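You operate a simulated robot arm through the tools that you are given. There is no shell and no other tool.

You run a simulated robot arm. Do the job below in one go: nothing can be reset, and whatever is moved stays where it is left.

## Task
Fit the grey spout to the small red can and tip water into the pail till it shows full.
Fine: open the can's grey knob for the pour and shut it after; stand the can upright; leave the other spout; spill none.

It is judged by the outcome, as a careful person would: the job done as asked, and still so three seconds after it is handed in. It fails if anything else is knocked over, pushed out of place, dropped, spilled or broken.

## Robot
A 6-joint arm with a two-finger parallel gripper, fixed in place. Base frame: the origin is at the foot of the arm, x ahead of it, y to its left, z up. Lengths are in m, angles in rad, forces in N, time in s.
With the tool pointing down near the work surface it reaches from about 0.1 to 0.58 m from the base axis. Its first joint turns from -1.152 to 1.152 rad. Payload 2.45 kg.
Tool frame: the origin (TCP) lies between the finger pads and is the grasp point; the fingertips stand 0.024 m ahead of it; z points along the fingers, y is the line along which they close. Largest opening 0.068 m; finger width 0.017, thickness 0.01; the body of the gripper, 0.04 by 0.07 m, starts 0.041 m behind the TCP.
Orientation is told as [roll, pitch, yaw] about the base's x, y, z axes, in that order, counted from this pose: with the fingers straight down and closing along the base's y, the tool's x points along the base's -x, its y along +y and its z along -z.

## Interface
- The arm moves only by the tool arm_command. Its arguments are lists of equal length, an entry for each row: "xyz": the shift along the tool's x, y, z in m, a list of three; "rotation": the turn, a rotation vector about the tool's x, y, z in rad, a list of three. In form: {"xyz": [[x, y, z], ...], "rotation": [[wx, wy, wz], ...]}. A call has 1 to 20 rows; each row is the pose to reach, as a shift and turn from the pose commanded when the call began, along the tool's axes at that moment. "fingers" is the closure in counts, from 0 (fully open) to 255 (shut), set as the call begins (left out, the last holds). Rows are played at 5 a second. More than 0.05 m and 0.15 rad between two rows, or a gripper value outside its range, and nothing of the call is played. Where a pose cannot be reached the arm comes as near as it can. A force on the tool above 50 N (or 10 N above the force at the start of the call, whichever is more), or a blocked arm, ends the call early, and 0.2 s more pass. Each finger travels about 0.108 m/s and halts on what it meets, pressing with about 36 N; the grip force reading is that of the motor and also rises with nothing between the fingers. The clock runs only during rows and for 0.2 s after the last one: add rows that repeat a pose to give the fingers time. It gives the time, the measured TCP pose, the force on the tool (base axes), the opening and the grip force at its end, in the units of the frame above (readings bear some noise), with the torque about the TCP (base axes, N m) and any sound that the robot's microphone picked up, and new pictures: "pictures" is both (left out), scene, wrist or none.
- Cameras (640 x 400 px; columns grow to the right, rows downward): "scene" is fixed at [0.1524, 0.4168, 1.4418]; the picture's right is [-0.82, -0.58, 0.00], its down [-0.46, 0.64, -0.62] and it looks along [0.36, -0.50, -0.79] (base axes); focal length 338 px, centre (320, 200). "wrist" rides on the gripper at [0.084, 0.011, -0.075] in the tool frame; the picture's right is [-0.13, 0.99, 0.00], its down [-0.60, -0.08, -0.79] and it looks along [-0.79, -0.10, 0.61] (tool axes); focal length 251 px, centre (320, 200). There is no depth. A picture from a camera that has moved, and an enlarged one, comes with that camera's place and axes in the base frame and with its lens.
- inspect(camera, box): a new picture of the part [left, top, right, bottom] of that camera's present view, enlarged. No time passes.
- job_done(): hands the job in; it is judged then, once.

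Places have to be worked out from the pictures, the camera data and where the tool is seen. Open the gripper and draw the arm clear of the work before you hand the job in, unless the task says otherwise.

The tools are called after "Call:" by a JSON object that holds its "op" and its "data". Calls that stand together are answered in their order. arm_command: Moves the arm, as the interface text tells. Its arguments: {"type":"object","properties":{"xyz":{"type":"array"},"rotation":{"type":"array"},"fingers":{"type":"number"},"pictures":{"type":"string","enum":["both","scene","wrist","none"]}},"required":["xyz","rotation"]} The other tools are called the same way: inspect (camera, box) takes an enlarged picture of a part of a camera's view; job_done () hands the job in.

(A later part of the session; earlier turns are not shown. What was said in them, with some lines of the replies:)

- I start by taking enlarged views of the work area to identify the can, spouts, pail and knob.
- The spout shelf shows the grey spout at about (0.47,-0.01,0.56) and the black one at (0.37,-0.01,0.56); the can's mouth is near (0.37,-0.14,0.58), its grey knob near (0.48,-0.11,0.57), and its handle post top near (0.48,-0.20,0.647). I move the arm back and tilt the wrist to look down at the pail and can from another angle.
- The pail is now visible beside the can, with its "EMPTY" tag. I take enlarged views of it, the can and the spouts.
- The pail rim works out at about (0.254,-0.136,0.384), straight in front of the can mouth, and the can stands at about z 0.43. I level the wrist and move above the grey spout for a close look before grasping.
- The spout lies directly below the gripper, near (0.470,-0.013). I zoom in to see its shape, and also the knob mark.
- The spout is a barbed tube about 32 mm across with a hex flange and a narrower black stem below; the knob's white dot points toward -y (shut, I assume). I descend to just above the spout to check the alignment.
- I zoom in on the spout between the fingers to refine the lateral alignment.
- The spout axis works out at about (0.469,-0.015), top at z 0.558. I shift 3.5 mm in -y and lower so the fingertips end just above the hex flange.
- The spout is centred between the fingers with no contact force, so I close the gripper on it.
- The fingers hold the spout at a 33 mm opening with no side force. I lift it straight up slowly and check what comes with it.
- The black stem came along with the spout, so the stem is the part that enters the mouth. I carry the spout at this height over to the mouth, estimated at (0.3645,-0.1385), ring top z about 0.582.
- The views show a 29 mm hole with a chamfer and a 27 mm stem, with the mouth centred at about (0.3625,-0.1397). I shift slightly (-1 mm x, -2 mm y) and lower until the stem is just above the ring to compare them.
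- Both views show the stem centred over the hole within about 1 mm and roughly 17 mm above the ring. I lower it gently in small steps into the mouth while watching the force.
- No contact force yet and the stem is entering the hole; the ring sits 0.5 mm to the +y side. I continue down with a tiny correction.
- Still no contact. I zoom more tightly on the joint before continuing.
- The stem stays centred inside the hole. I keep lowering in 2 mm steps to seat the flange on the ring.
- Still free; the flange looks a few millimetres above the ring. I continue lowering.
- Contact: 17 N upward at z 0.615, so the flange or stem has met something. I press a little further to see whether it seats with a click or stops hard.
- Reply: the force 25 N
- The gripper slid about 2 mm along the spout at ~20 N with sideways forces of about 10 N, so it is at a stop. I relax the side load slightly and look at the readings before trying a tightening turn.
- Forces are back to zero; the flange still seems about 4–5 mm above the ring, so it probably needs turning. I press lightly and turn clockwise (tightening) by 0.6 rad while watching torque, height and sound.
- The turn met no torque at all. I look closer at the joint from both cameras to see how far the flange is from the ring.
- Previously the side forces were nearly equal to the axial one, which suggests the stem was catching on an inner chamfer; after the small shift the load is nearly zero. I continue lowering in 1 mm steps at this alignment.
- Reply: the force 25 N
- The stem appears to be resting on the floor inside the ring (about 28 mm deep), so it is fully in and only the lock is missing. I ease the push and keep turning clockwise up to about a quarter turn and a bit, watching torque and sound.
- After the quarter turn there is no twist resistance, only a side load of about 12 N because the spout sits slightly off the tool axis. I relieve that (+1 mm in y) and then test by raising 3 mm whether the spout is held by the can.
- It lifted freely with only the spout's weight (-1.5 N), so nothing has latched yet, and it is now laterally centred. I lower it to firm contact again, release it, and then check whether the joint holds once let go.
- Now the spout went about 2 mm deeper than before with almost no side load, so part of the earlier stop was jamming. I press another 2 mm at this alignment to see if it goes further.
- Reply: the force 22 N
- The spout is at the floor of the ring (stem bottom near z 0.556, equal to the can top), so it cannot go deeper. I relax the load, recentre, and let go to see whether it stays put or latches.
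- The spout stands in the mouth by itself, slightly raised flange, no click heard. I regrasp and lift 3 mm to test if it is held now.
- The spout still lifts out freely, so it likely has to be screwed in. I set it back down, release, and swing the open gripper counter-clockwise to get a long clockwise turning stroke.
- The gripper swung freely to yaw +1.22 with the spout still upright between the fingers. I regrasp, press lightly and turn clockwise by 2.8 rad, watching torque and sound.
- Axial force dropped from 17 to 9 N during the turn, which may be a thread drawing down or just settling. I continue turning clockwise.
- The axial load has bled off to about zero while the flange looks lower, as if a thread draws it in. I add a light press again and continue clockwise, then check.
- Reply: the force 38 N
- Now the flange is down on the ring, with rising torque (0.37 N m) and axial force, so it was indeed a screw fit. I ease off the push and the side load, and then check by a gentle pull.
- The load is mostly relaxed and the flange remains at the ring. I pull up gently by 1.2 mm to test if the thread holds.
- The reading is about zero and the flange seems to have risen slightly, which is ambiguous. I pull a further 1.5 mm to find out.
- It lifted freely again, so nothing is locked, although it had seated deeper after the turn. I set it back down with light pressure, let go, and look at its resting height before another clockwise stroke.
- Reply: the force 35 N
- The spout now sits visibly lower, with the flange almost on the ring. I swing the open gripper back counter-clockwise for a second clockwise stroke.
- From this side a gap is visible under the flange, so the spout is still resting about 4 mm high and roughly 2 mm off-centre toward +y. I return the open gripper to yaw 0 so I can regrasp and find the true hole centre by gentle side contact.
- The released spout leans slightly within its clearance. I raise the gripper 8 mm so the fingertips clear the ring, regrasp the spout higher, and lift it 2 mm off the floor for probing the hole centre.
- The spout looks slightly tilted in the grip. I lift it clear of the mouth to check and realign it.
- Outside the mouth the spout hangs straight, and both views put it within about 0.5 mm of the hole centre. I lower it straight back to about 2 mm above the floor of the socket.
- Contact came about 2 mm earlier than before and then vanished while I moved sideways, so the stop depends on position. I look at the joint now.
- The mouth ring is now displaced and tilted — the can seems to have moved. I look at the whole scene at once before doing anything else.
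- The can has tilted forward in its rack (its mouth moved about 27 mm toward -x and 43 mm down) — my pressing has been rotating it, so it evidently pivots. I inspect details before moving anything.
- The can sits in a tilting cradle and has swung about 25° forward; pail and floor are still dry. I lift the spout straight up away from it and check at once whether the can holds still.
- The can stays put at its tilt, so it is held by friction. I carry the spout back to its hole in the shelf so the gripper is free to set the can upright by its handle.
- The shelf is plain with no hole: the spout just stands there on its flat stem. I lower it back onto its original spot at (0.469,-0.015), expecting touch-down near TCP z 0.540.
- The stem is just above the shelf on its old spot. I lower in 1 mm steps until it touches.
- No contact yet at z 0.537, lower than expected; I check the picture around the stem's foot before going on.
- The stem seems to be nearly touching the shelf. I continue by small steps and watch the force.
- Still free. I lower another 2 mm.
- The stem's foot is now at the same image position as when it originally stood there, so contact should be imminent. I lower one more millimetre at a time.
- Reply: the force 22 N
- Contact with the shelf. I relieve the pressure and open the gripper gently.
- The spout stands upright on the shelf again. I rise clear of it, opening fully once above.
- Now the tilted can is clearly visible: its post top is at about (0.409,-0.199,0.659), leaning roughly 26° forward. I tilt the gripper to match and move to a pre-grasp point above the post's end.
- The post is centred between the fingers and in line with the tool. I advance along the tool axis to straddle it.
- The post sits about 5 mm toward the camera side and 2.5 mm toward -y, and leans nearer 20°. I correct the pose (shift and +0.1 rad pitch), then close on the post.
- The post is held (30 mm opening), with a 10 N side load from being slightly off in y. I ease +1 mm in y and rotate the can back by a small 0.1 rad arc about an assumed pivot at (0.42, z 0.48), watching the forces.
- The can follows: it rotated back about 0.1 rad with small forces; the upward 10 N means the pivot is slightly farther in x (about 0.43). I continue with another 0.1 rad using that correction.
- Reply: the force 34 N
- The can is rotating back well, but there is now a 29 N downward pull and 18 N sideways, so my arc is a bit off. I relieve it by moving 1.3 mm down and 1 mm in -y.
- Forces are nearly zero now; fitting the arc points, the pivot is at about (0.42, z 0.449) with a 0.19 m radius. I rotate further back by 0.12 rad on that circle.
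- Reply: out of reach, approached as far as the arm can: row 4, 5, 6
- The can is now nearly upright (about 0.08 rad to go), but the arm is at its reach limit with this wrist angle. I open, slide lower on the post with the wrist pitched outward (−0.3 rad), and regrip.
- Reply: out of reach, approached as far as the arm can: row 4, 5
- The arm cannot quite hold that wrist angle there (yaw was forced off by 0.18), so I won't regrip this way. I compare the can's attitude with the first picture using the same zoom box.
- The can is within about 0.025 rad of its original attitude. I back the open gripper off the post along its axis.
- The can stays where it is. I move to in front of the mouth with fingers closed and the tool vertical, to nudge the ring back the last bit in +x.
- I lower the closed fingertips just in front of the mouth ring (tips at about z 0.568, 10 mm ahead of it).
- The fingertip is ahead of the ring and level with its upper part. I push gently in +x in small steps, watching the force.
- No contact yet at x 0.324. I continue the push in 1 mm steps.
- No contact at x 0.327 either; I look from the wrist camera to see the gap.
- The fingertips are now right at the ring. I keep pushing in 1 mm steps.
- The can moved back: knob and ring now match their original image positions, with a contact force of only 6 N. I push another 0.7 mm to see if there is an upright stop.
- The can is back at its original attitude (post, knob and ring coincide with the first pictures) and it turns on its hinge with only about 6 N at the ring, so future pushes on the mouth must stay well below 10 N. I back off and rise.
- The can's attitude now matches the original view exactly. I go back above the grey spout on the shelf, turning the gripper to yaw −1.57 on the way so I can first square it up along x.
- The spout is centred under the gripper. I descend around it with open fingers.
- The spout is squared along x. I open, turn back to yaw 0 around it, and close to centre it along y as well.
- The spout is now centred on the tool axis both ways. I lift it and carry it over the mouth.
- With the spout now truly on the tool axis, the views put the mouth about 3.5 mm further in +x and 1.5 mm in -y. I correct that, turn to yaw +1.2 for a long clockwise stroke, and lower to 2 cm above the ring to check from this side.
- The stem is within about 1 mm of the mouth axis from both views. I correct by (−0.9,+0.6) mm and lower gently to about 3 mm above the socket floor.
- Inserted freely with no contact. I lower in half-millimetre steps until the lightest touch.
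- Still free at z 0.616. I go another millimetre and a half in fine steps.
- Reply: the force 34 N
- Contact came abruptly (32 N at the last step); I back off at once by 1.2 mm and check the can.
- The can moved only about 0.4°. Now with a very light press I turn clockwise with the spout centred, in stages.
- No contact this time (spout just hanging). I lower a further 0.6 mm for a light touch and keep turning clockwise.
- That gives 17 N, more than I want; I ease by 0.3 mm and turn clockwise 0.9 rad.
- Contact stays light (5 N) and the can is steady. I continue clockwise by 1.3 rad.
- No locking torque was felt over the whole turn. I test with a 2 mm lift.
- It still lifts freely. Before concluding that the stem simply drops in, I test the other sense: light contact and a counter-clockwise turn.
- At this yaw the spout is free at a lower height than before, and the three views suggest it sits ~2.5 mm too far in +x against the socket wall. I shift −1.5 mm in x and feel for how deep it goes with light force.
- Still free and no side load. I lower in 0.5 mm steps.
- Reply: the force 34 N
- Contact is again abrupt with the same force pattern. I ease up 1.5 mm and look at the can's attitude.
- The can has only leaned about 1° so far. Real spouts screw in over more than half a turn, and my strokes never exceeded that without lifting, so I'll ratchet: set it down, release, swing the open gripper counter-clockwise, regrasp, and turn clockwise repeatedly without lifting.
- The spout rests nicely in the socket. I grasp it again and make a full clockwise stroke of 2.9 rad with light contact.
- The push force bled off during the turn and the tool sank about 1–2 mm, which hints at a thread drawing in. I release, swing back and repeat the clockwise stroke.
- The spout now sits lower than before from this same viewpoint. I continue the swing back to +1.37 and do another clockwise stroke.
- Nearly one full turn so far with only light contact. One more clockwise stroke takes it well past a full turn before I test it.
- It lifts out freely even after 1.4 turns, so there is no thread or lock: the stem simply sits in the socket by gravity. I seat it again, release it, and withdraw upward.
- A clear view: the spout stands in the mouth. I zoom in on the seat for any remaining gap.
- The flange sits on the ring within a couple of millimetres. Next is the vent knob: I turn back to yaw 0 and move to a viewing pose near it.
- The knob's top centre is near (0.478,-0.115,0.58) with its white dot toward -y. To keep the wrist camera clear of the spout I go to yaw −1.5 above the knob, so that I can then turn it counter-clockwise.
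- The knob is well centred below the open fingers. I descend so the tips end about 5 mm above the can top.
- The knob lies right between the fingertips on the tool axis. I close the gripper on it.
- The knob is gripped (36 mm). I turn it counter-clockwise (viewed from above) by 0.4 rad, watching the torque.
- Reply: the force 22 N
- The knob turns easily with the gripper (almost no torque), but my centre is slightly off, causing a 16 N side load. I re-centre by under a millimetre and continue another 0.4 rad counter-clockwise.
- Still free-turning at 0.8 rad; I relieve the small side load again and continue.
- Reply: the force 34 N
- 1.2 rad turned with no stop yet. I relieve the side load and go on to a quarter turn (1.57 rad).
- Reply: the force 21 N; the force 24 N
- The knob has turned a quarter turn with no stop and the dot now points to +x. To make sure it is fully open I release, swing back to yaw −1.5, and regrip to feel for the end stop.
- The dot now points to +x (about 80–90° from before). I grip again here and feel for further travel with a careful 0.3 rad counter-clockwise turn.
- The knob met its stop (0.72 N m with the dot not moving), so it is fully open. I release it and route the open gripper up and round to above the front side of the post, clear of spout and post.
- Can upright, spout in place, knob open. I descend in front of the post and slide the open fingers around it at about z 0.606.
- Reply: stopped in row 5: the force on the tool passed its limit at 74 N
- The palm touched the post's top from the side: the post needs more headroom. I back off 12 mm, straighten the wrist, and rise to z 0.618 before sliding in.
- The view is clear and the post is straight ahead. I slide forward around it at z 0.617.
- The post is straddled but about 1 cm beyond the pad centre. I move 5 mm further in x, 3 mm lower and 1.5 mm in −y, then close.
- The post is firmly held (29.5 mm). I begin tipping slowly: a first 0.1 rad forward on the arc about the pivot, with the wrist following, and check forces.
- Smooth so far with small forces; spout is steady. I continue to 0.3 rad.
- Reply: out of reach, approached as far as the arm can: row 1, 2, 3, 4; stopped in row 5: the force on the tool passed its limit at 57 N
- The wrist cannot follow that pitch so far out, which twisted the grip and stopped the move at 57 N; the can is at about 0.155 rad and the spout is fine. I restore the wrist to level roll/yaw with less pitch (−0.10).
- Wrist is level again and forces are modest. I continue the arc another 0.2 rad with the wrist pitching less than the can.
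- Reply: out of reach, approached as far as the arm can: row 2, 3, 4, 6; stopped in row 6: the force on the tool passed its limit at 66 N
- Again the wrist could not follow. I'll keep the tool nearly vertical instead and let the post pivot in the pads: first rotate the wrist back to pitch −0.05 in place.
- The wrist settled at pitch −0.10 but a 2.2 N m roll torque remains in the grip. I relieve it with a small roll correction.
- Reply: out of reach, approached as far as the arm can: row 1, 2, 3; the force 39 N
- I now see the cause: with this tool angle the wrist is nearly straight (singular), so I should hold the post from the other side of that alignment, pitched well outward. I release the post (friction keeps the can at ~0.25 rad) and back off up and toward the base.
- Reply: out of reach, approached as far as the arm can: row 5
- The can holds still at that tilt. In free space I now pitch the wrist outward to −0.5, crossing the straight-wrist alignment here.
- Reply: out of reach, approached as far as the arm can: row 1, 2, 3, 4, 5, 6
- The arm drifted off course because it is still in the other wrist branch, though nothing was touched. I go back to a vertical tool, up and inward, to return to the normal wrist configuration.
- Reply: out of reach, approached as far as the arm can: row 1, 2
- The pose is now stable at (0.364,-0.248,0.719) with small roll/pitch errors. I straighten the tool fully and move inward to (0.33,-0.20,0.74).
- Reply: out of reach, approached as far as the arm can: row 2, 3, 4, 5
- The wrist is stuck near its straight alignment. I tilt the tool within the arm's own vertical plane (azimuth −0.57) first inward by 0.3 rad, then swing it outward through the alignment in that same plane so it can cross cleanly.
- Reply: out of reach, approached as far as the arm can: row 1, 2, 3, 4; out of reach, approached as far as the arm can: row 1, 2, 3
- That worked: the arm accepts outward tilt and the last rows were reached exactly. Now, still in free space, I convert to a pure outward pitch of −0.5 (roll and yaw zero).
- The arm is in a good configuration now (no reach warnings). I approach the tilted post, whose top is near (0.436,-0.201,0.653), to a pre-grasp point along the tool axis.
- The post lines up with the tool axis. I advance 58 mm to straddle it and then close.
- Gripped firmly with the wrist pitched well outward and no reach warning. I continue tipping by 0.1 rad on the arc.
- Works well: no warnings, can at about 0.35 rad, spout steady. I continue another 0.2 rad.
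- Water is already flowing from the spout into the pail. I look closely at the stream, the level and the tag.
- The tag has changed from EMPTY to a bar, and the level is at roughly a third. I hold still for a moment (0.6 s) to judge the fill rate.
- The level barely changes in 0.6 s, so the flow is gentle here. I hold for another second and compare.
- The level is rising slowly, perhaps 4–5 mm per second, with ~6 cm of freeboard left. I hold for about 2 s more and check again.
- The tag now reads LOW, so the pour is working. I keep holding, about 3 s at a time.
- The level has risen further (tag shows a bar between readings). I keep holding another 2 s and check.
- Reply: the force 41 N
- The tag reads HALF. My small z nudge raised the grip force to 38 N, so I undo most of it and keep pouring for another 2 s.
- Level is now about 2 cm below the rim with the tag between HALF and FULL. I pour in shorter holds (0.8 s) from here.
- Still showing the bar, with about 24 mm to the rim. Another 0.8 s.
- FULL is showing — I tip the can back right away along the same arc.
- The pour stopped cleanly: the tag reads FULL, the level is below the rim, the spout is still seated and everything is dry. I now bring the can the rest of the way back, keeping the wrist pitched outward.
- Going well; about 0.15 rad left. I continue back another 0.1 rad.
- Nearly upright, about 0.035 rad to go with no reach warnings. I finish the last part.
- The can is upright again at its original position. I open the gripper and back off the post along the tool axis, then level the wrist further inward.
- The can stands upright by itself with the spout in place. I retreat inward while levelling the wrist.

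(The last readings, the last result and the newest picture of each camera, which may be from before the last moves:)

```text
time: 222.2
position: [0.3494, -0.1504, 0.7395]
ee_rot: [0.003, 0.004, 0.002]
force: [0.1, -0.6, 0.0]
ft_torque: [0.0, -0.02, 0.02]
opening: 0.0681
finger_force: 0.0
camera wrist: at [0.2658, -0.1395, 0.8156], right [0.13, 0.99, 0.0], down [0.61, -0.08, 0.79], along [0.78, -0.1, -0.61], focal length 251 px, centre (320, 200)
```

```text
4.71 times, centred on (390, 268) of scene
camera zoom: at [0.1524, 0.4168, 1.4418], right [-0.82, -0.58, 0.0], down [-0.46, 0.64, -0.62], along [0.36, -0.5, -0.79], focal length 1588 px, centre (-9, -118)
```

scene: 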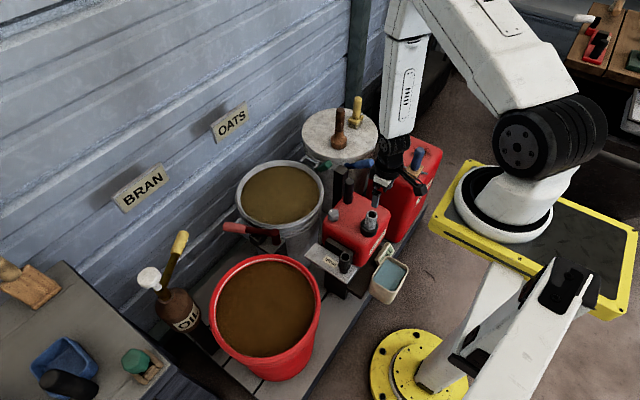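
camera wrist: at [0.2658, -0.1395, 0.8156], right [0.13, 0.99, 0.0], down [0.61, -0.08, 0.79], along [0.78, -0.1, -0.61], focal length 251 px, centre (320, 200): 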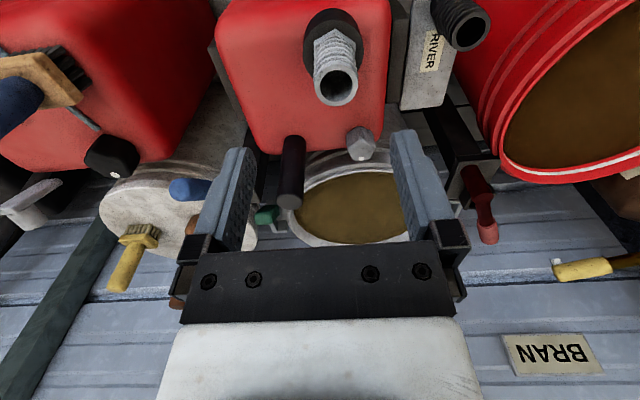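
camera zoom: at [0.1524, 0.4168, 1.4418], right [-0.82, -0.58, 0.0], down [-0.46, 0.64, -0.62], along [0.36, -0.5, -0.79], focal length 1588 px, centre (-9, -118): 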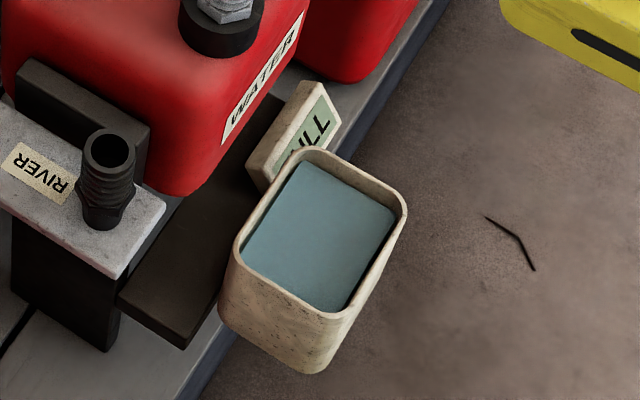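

Everything is in order: FULL shown, no spill. Now I go back to the knob to shut it, arriving above it at yaw about −0.08 so it can be turned clockwise.

Call:
{"op": "arm_command", "data": {"xyz": [[-0.025, 0.009, 0.008], [-0.05, 0.018, 0.017], [-0.075, 0.027, 0.028], [-0.1006, 0.0375, 0.0395], [-0.115, 0.0365, 0.065], [-0.1286, 0.036, 0.0945], [-0.1286, 0.036, 0.0945]], "rotation": [[0, 0, 0.02], [0, 0, 0.04], [0, 0, 0.06], [0, 0, 0.08], [0, 0, 0.08], [0, 0, 0.08], [0, 0, 0.08]], "fingers": 0, "pictures": "both"}}

Call:
{"op": "inspect", "data": {"camera": "wrist", "box": [220, 40, 420, 200]}}

Call:
{"op": "inspect", "data": {"camera": "scene", "box": [310, 190, 370, 240]}}

```text
time: 223.8
position: [0.4793, -0.1128, 0.6445]
ee_rot: [0.002, 0.004, -0.077]
force: [0.4, 0.6, -0.2]
ft_torque: [-0.04, 0.03, 0.0]
opening: 0.0679
finger_force: 0.1
camera wrist: at [0.3953, -0.0957, 0.72], right [0.21, 0.98, 0.0], down [0.6, -0.13, 0.79], along [0.77, -0.16, -0.61], focal length 251 px, centre (320, 200)
```

scene: 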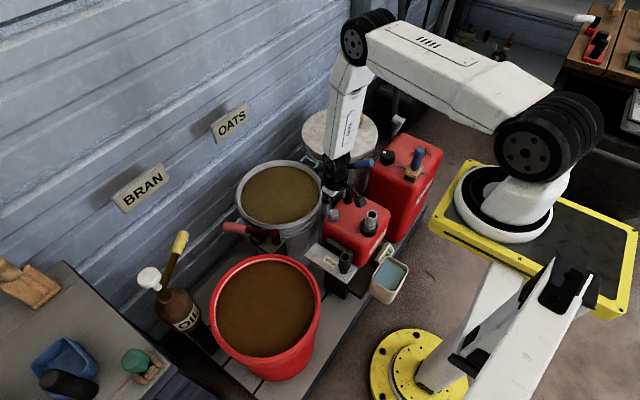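
wrist: 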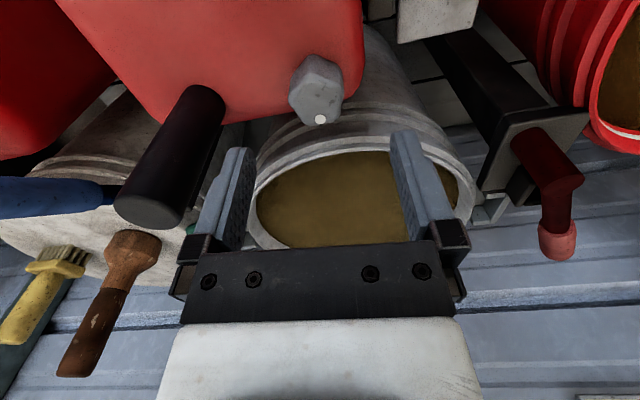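

```text
2.50 times, centred on (320, 120) of wrist
camera zoom: at [0.3953, -0.0957, 0.72], right [0.21, 0.98, 0.0], down [0.6, -0.13, 0.79], along [0.77, -0.16, -0.61], focal length 629 px, centre (320, 400)
```

zoom: 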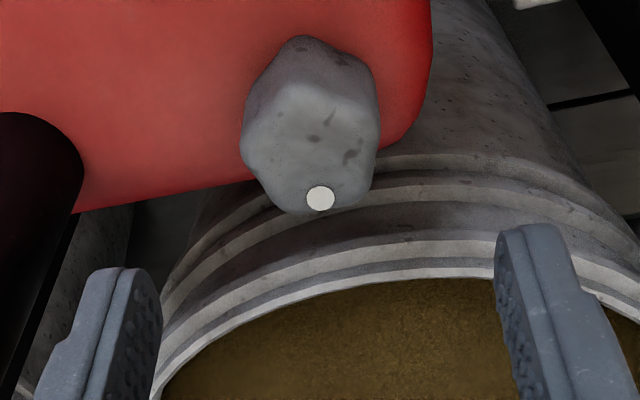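

```text
8.00 times, centred on (340, 215) of scene
camera zoom: at [0.1524, 0.4168, 1.4418], right [-0.82, -0.58, 0.0], down [-0.46, 0.64, -0.62], along [0.36, -0.5, -0.79], focal length 2700 px, centre (160, 80)
```

zoom: 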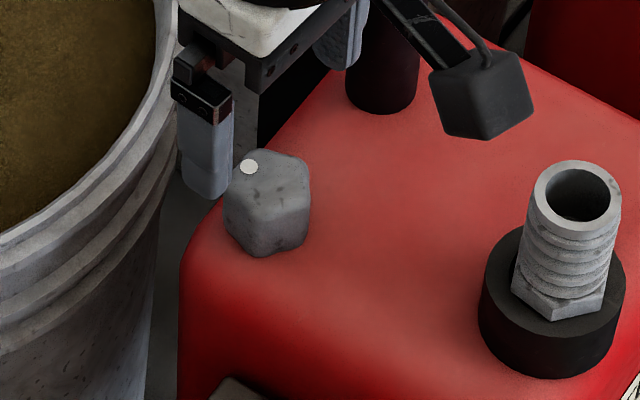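

The knob is 2 mm to the −y side of the tool axis. I correct that, descend and grip it.

Call:
{"op": "arm_command", "data": {"xyz": [[0, -0.001, 0.02], [0, -0.002, 0.04], [0, -0.002, 0.05], [0, -0.002, 0.058], [0, -0.002, 0.058]], "rotation": [[0, 0, 0], [0, 0, 0], [0, 0, 0], [0, 0, 0], [0, 0, 0]], "fingers": 0, "pictures": "wrist"}}

Call:
{"op": "inspect", "data": {"camera": "wrist", "box": [220, 60, 420, 240]}}

Call:
{"op": "inspect", "data": {"camera": "scene", "box": [310, 190, 370, 240]}}

```text
time: 225.0
position: [0.4775, -0.1158, 0.586]
ee_rot: [0.003, 0.001, -0.077]
force: [-0.6, 0.8, 0.6]
ft_torque: [-0.02, -0.03, 0.0]
opening: 0.0681
finger_force: 0.1
camera wrist: at [0.3947, -0.099, 0.6625], right [0.21, 0.98, 0.0], down [0.6, -0.13, 0.79], along [0.77, -0.16, -0.61], focal length 251 px, centre (320, 200)
```

wrist: 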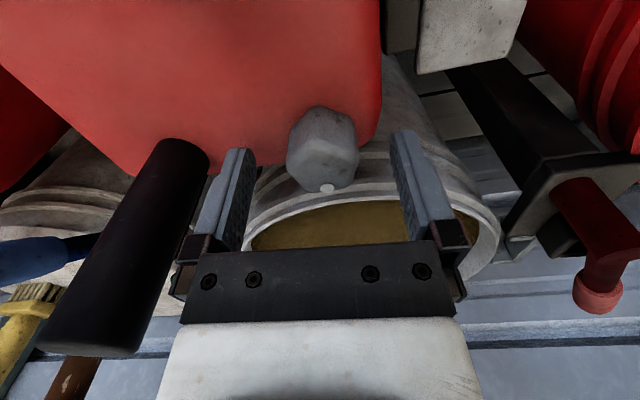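

```text
2.22 times, centred on (320, 150) of wrist
camera zoom: at [0.3947, -0.099, 0.6625], right [0.21, 0.98, 0.0], down [0.6, -0.13, 0.79], along [0.77, -0.16, -0.61], focal length 559 px, centre (320, 311)
```

zoom: 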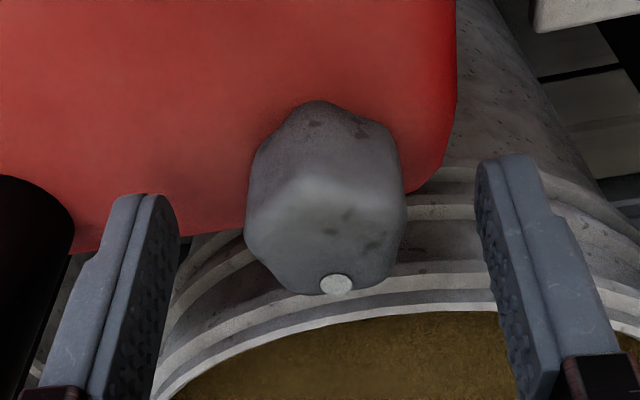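

```text
8.00 times, centred on (340, 215) of scene
camera zoom: at [0.1524, 0.4168, 1.4418], right [-0.82, -0.58, 0.0], down [-0.46, 0.64, -0.62], along [0.36, -0.5, -0.79], focal length 2700 px, centre (160, 80)
```

zoom: 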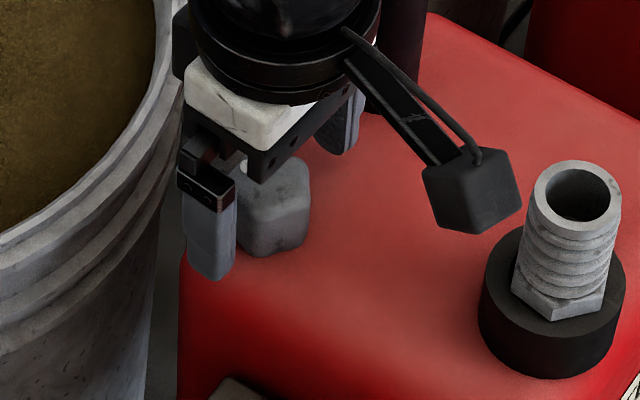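

Well centred (about 1 mm off). I adjust, close on the knob, and begin turning it clockwise.

Call:
{"op": "arm_command", "data": {"xyz": [[0, 0.001, 0], [0, 0.001, 0], [0, 0.001, 0], [0, 0.001, 0]], "rotation": [[0, 0, 0], [0, 0, 0], [0, 0, 0], [0, 0, 0]], "fingers": 255, "pictures": "none"}}

Call:
{"op": "arm_command", "data": {"xyz": [[0, 0, 0], [0, 0, 0], [0, 0, 0], [0, 0, 0], [0, 0, 0]], "rotation": [[0, 0, 0.1], [0, 0, 0.2], [0, 0, 0.3], [0, 0, 0.4], [0, 0, 0.4]], "fingers": 255, "pictures": "none"}}

Call:
{"op": "inspect", "data": {"camera": "wrist", "box": [220, 60, 420, 240]}}

Call:
{"op": "inspect", "data": {"camera": "scene", "box": [310, 190, 370, 240]}}

```text
time: 226.0
position: [0.4774, -0.1146, 0.5866]
ee_rot: [0.002, 0.004, -0.079]
force: [3.7, 9.7, -7.0]
ft_torque: [-0.34, -0.51, 0.0]
opening: 0.0355
finger_force: 44.8
```

```text
time: 227.2
position: [0.4773, -0.1142, 0.5869]
ee_rot: [-0.001, 0.004, -0.478]
force: [7.1, 30.4, -0.6]
ft_torque: [1.06, -0.41, 0.04]
opening: 0.0352
finger_force: 44.9
```

```text
2.22 times, centred on (320, 150) of wrist
camera zoom: at [0.4081, -0.0663, 0.663], right [0.57, 0.82, 0.0], down [0.5, -0.35, 0.79], along [0.65, -0.45, -0.61], focal length 559 px, centre (320, 311)
```

zoom: 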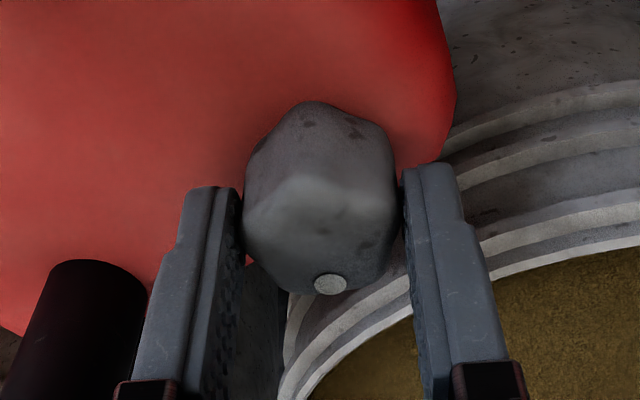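

```text
8.00 times, centred on (340, 215) of scene
camera zoom: at [0.1525, 0.4172, 1.4416], right [-0.82, -0.58, 0.0], down [-0.46, 0.64, -0.62], along [0.36, -0.5, -0.79], focal length 2700 px, centre (160, 80)
```

zoom: 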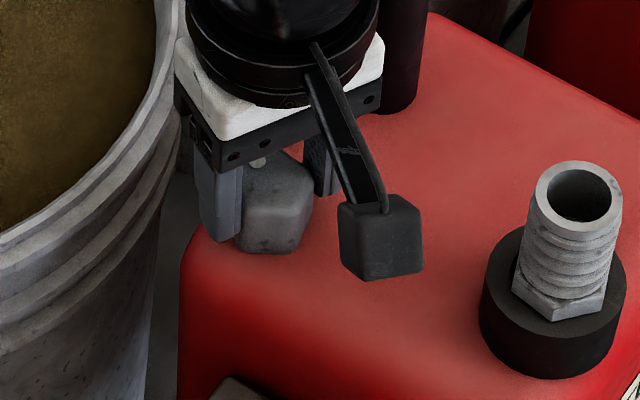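

The knob turns with the gripper; I relieve the 30 N side load (+1.3 mm in y) and continue clockwise.

Call:
{"op": "arm_command", "data": {"xyz": [[0.0002, 0.0007, 0], [0.0003, 0.0013, 0], [0.0003, 0.0013, 0]], "rotation": [[0, 0, 0], [0, 0, 0], [0, 0, 0]], "fingers": 255, "pictures": "none"}}

Call:
{"op": "arm_command", "data": {"xyz": [[0, 0, 0], [0, 0, 0], [0, 0, 0], [0, 0, 0], [0, 0, 0]], "rotation": [[0, 0, 0.1], [0, 0, 0.2], [0, 0, 0.3], [0, 0, 0.4], [0, 0, 0.4]], "fingers": 255, "pictures": "none"}}

Call:
{"op": "inspect", "data": {"camera": "scene", "box": [310, 190, 370, 240]}}

```text
time: 228.0
position: [0.478, -0.1149, 0.587]
ee_rot: [0.0, 0.005, -0.48]
force: [2.2, 14.5, -0.6]
ft_torque: [0.75, -0.06, 0.0]
opening: 0.0355
finger_force: 45.0
```

```text
time: 229.2
position: [0.478, -0.1141, 0.5878]
ee_rot: [0.0, 0.003, -0.878]
force: [4.4, 24.5, -4.0]
ft_torque: [0.81, -0.6, 0.04]
opening: 0.0354
finger_force: 44.4
```

```text
8.00 times, centred on (340, 215) of scene
camera zoom: at [0.1525, 0.4171, 1.4417], right [-0.82, -0.58, 0.0], down [-0.46, 0.64, -0.62], along [0.36, -0.5, -0.79], focal length 2700 px, centre (160, 80)
```

zoom: 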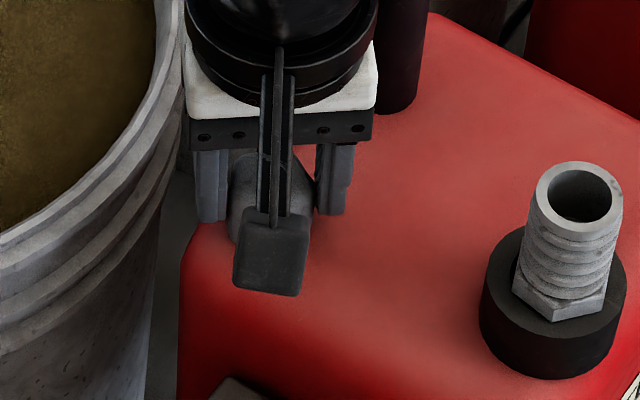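

0.8 rad done. I relieve the load again and continue another 0.4 rad.

Call:
{"op": "arm_command", "data": {"xyz": [[0.0008, 0.0006, 0], [0.0008, 0.0006, 0]], "rotation": [[0, 0, 0], [0, 0, 0]], "fingers": 255, "pictures": "none"}}

Call:
{"op": "arm_command", "data": {"xyz": [[0, 0, 0], [0, 0, 0], [0, 0, 0], [0, 0, 0], [0, 0, 0]], "rotation": [[0, 0, 0.1], [0, 0, 0.2], [0, 0, 0.3], [0, 0, 0.4], [0, 0, 0.4]], "fingers": 255, "pictures": "none"}}

Call:
{"op": "inspect", "data": {"camera": "wrist", "box": [220, 60, 420, 240]}}

Call:
{"op": "inspect", "data": {"camera": "scene", "box": [310, 190, 370, 240]}}

```text
time: 229.8
position: [0.4777, -0.1133, 0.5867]
ee_rot: [-0.001, 0.001, -0.879]
force: [0.6, 0.7, -9.7]
ft_torque: [0.35, -0.53, -0.05]
opening: 0.0356
finger_force: 45.2
```

```text
time: 231.0
position: [0.4786, -0.1135, 0.5869]
ee_rot: [0.0, 0.002, -1.281]
force: [1.8, -6.8, -8.5]
ft_torque: [0.0, -0.69, 0.01]
opening: 0.0355
finger_force: 45.1
```

```text
2.22 times, centred on (320, 150) of wrist
camera zoom: at [0.4644, -0.0302, 0.6631], right [0.99, 0.16, 0.0], down [0.1, -0.6, 0.79], along [0.13, -0.78, -0.61], focal length 559 px, centre (320, 311)
```

zoom: 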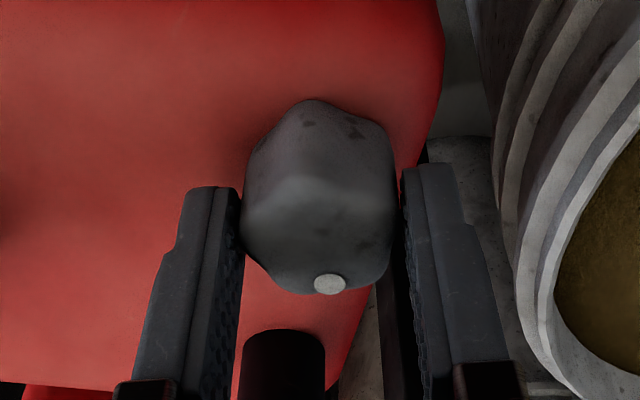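

```text
8.00 times, centred on (340, 215) of scene
camera zoom: at [0.1525, 0.4166, 1.4418], right [-0.82, -0.58, 0.0], down [-0.46, 0.64, -0.62], along [0.36, -0.5, -0.79], focal length 2700 px, centre (160, 80)
```

zoom: 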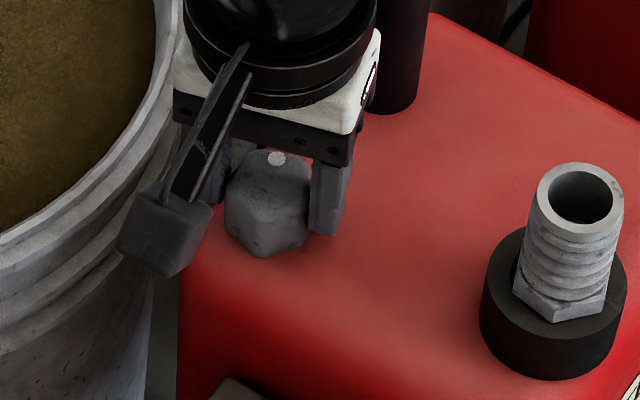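

1.2 rad closed, dot close to its original place. I turn the remaining 0.35 rad and watch for the closed stop.

Call:
{"op": "arm_command", "data": {"xyz": [[0, 0, 0], [0, 0, 0], [0, 0, 0], [0, 0, 0], [0, 0, 0]], "rotation": [[0, 0, 0.1], [0, 0, 0.2], [0, 0, 0.28], [0, 0, 0.35], [0, 0, 0.35]], "fingers": 255, "pictures": "none"}}

Call:
{"op": "inspect", "data": {"camera": "wrist", "box": [220, 60, 420, 240]}}

Call:
{"op": "inspect", "data": {"camera": "scene", "box": [310, 190, 370, 240]}}

```text
time: 232.2
position: [0.479, -0.1132, 0.5883]
ee_rot: [-0.001, 0.001, -1.63]
force: [0.9, -7.4, 4.2]
ft_torque: [-0.17, -0.39, -0.01]
opening: 0.0353
finger_force: 45.5
```

```text
2.22 times, centred on (320, 150) of wrist
camera zoom: at [0.4945, -0.0305, 0.6631], right [0.98, -0.19, 0.0], down [-0.11, -0.6, 0.79], along [-0.15, -0.78, -0.61], focal length 559 px, centre (320, 311)
```

zoom: 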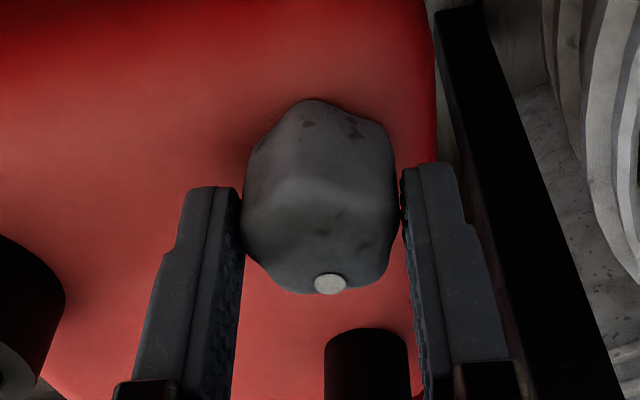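

```text
8.00 times, centred on (340, 215) of scene
camera zoom: at [0.1523, 0.4167, 1.4418], right [-0.82, -0.58, 0.0], down [-0.46, 0.64, -0.62], along [0.36, -0.5, -0.79], focal length 2700 px, centre (160, 80)
```

zoom: 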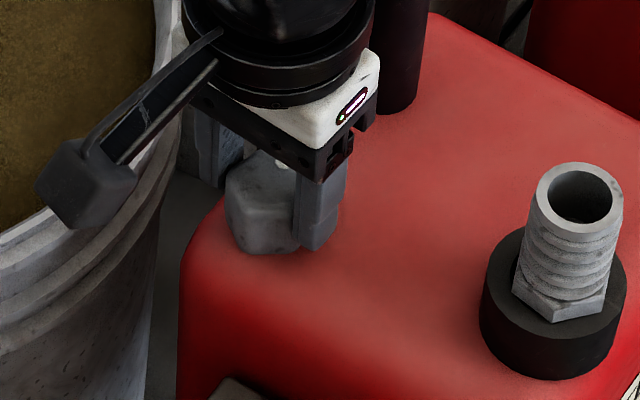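

The dot now points straight to −y as at the start. I try a slight extra 0.15 rad to feel the closed stop.

Call:
{"op": "arm_command", "data": {"xyz": [[0, 0, 0], [0, 0, 0], [0, 0, 0]], "rotation": [[0, 0, 0.07], [0, 0, 0.15], [0, 0, 0.15]], "fingers": 255, "pictures": "none"}}

Call:
{"op": "inspect", "data": {"camera": "wrist", "box": [220, 60, 420, 240]}}

```text
time: 233.0
position: [0.4792, -0.1126, 0.5885]
ee_rot: [0.001, 0.004, -1.779]
force: [11.7, 8.0, -9.7]
ft_torque: [0.3, -1.37, 0.67]
opening: 0.0351
finger_force: 44.8
```

```text
2.22 times, centred on (320, 150) of wrist
camera zoom: at [0.507, -0.0329, 0.6629], right [0.94, -0.33, 0.0], down [-0.2, -0.58, 0.79], along [-0.26, -0.75, -0.61], focal length 559 px, centre (320, 311)
```

zoom: 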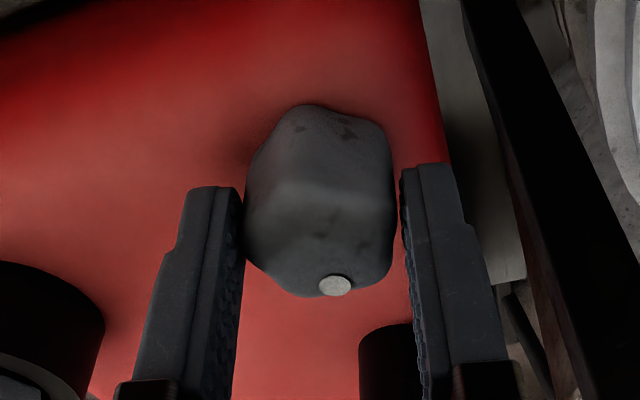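

The closed stop is felt (0.67 N m), so the vent is shut. I release the knob and retreat upward and inward, returning the gripper to neutral.

Call:
{"op": "arm_command", "data": {"xyz": [[0, 0, 0], [0, 0, 0], [0, 0, -0.025], [0, 0, -0.05], [0.0027, -0.021, -0.065], [0.0054, -0.042, -0.08], [0.0012, -0.0616, -0.1], [0.0009, -0.0922, -0.12], [-0.0053, -0.1216, -0.15], [-0.0312, -0.1467, -0.18], [-0.0312, -0.1467, -0.18], [-0.0312, -0.1467, -0.18], [-0.0312, -0.1467, -0.18], [-0.0312, -0.1467, -0.18], [-0.0312, -0.1467, -0.18], [-0.0312, -0.1467, -0.18]], "rotation": [[0, 0, 0], [0, 0, 0], [0, 0, 0], [0, 0, 0], [0, 0, -0.148], [0, 0, -0.296], [0, 0, -0.444], [0, 0, -0.592], [0, 0, -0.74], [0, 0, -0.888], [0, 0, -1.036], [0, 0, -1.184], [0, 0, -1.332], [0, 0, -1.48], [0, 0, -1.628], [0, 0, -1.776]], "fingers": 0, "pictures": "both"}}

Call:
{"op": "inspect", "data": {"camera": "scene", "box": [310, 190, 370, 240]}}

Call:
{"op": "inspect", "data": {"camera": "scene", "box": [300, 150, 440, 310]}}

Call:
{"op": "inspect", "data": {"camera": "scene", "box": [340, 190, 400, 240]}}

```text
time: 236.4
position: [0.3284, -0.1148, 0.767]
ee_rot: [0.001, 0.004, -0.001]
force: [0.1, -0.2, -0.2]
ft_torque: [-0.02, 0.0, 0.0]
opening: 0.068
finger_force: 0.0
camera wrist: at [0.244, -0.103, 0.8434], right [0.13, 0.99, 0.0], down [0.61, -0.08, 0.79], along [0.78, -0.1, -0.61], focal length 251 px, centre (320, 200)
```

scene: 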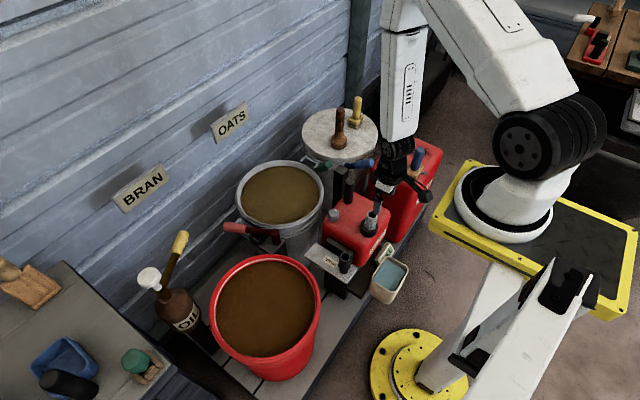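
wrist: 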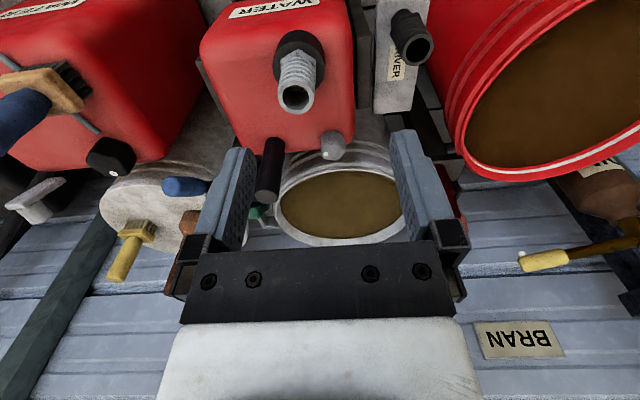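

```text
8.00 times, centred on (340, 215) of scene
camera zoom: at [0.1524, 0.4168, 1.4418], right [-0.82, -0.58, 0.0], down [-0.46, 0.64, -0.62], along [0.36, -0.5, -0.79], focal length 2700 px, centre (160, 80)
```

zoom: 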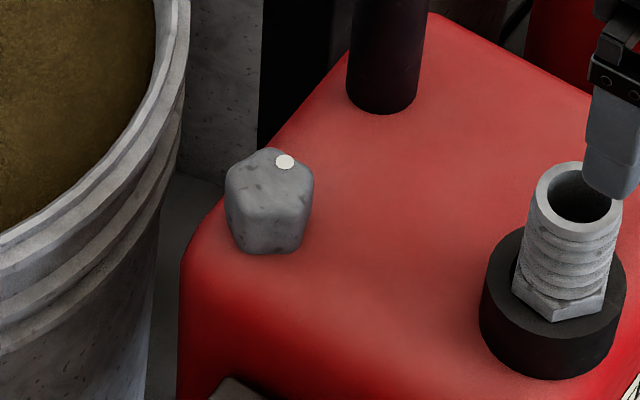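

```text
2.50 times, centred on (370, 230) of scene
camera zoom: at [0.1524, 0.4168, 1.4418], right [-0.82, -0.58, 0.0], down [-0.46, 0.64, -0.62], along [0.36, -0.5, -0.79], focal length 844 px, centre (195, 125)
```

zoom: 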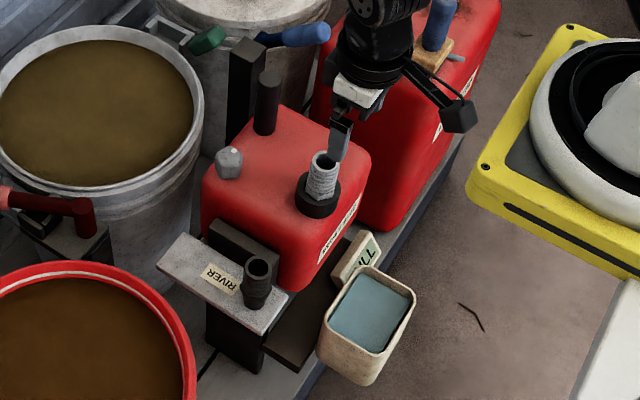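

```text
8.00 times, centred on (370, 215) of scene
camera zoom: at [0.1524, 0.4168, 1.4418], right [-0.82, -0.58, 0.0], down [-0.46, 0.64, -0.62], along [0.36, -0.5, -0.79], focal length 2700 px, centre (-80, 80)
```

zoom: 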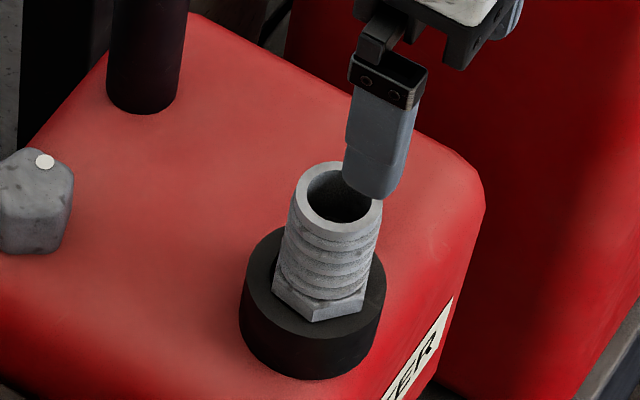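

The knob dot is back at its original place, the can upright, the spout in the mouth, and the pail shows FULL. I move the arm well clear to its starting area.

Call:
{"op": "arm_command", "data": {"xyz": [[0.002, -0.01, -0.04], [0.006, -0.04, -0.065], [0.01, -0.07, -0.08], [0.014, -0.105, -0.092], [0.018, -0.135, -0.1], [0.018, -0.135, -0.1]], "rotation": [[0, 0, 0], [0, 0, 0], [0, 0, 0], [0, 0, 0], [0, 0, 0], [0, 0, 0]], "fingers": 0, "pictures": "both"}}

Call:
{"op": "inspect", "data": {"camera": "scene", "box": [300, 150, 440, 310]}}

Call:
{"op": "inspect", "data": {"camera": "scene", "box": [354, 210, 386, 240]}}

Call:
{"op": "inspect", "data": {"camera": "scene", "box": [365, 225, 415, 310]}}

Call:
{"op": "inspect", "data": {"camera": "wrist", "box": [220, 0, 460, 150]}}

```text
time: 237.8
position: [0.3103, -0.2496, 0.8661]
ee_rot: [0.002, 0.003, -0.003]
force: [0.5, 0.2, 0.1]
ft_torque: [0.01, 0.01, -0.01]
opening: 0.0682
finger_force: 0.0
camera wrist: at [0.2259, -0.239, 0.9417], right [0.13, 0.99, 0.0], down [0.61, -0.08, 0.79], along [0.78, -0.1, -0.61], focal length 251 px, centre (320, 200)
```

scene: 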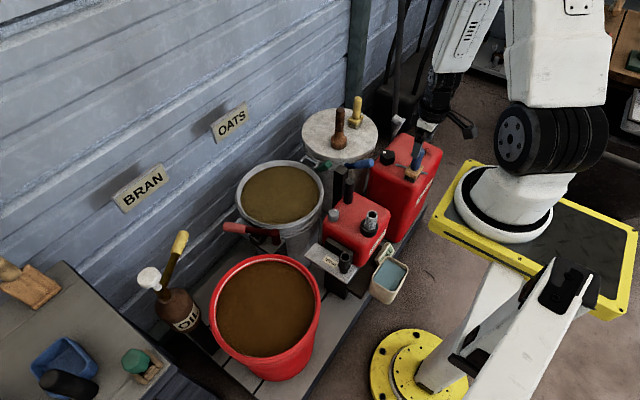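
wrist: 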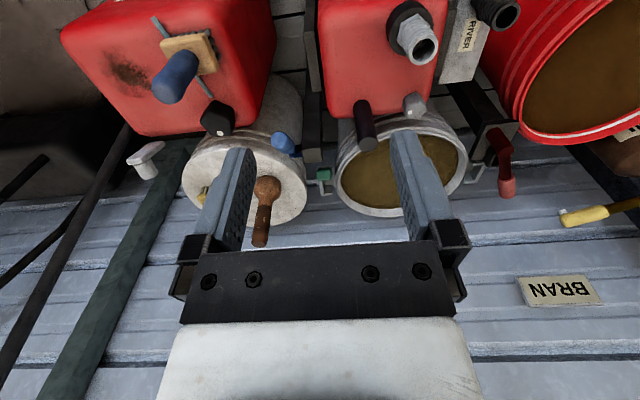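

```text
2.50 times, centred on (370, 230) of scene
camera zoom: at [0.1524, 0.4168, 1.4418], right [-0.82, -0.58, 0.0], down [-0.46, 0.64, -0.62], along [0.36, -0.5, -0.79], focal length 844 px, centre (195, 125)
```

zoom: 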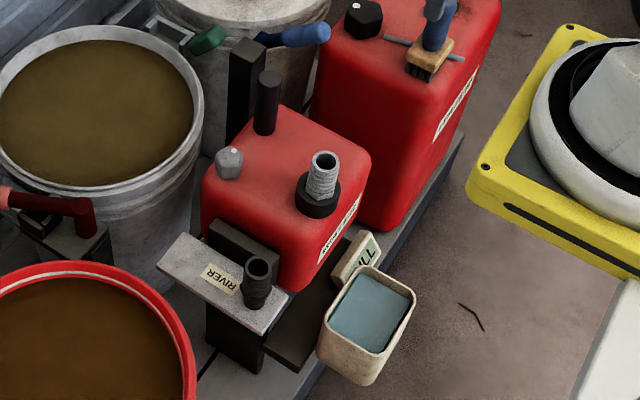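

```text
13.33 times, centred on (370, 225) of scene
camera zoom: at [0.1524, 0.4168, 1.4418], right [-0.82, -0.58, 0.0], down [-0.46, 0.64, -0.62], along [0.36, -0.5, -0.79], focal length 4500 px, centre (-347, -133)
```

zoom: 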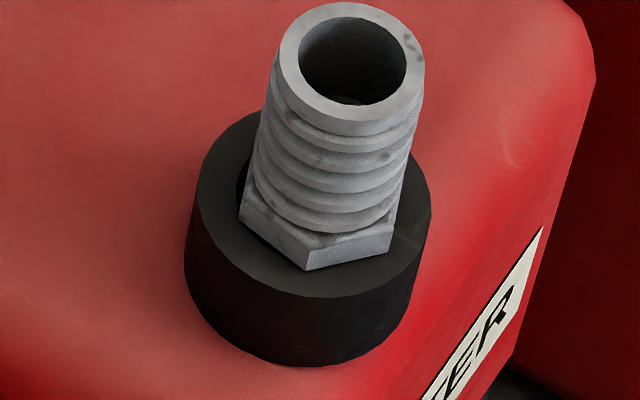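

```text
4.71 times, centred on (390, 268) of scene
camera zoom: at [0.1524, 0.4168, 1.4418], right [-0.82, -0.58, 0.0], down [-0.46, 0.64, -0.62], along [0.36, -0.5, -0.79], focal length 1588 px, centre (-9, -118)
```

zoom: 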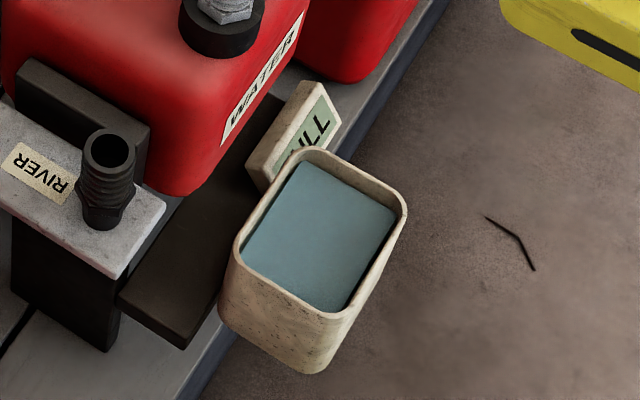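

```text
2.67 times, centred on (340, 75) of wrist
camera zoom: at [0.2259, -0.239, 0.9417], right [0.13, 0.99, 0.0], down [0.61, -0.08, 0.79], along [0.78, -0.1, -0.61], focal length 670 px, centre (267, 533)
```

zoom: 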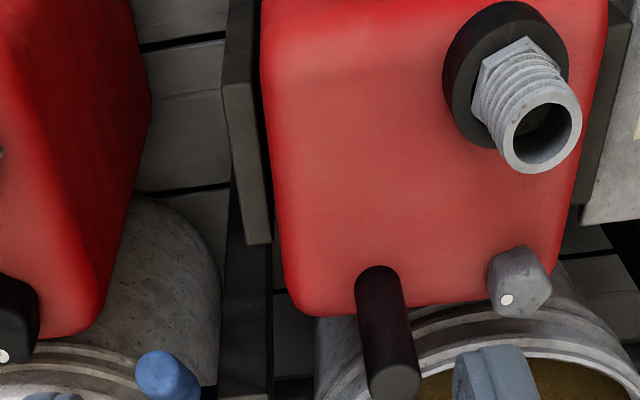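

The final views show the pail tagged FULL and not overflowing, the grey spout seated in the upright can, and the knob dot back at shut. The black spout is untouched and the arm is clear with the gripper open. I hand the job in.

Call:
{"op": "job_done", "data": {}}

```text
The job is handed in.
```

The pail shows FULL, with the water just below the rim and no spill that I could see. The can is standing upright with the grey spout in its mouth, the knob is shut and the black spout wasn't touched. The arm is clear with the gripper open.

- **Can tipped early:** While first fitting the spout, I pressed too hard on the mouth. The can swung about 20 degrees forward on its cradle. No water came out, and I set it back to its original position before going on.
- **Palm bump:** Later, the gripper's palm hit the can's post hard enough to stop the arm (74 N). The can barely moved, and nothing fell.
- **Spout is loose-fitted:** It sits in the mouth by gravity. I tried turning it well over a full turn and felt no thread or lock. It held through the pour, with its flange on the ring, but it would lift straight out if pulled.
- **Can angle:** It stands within about half a degree of where it started.
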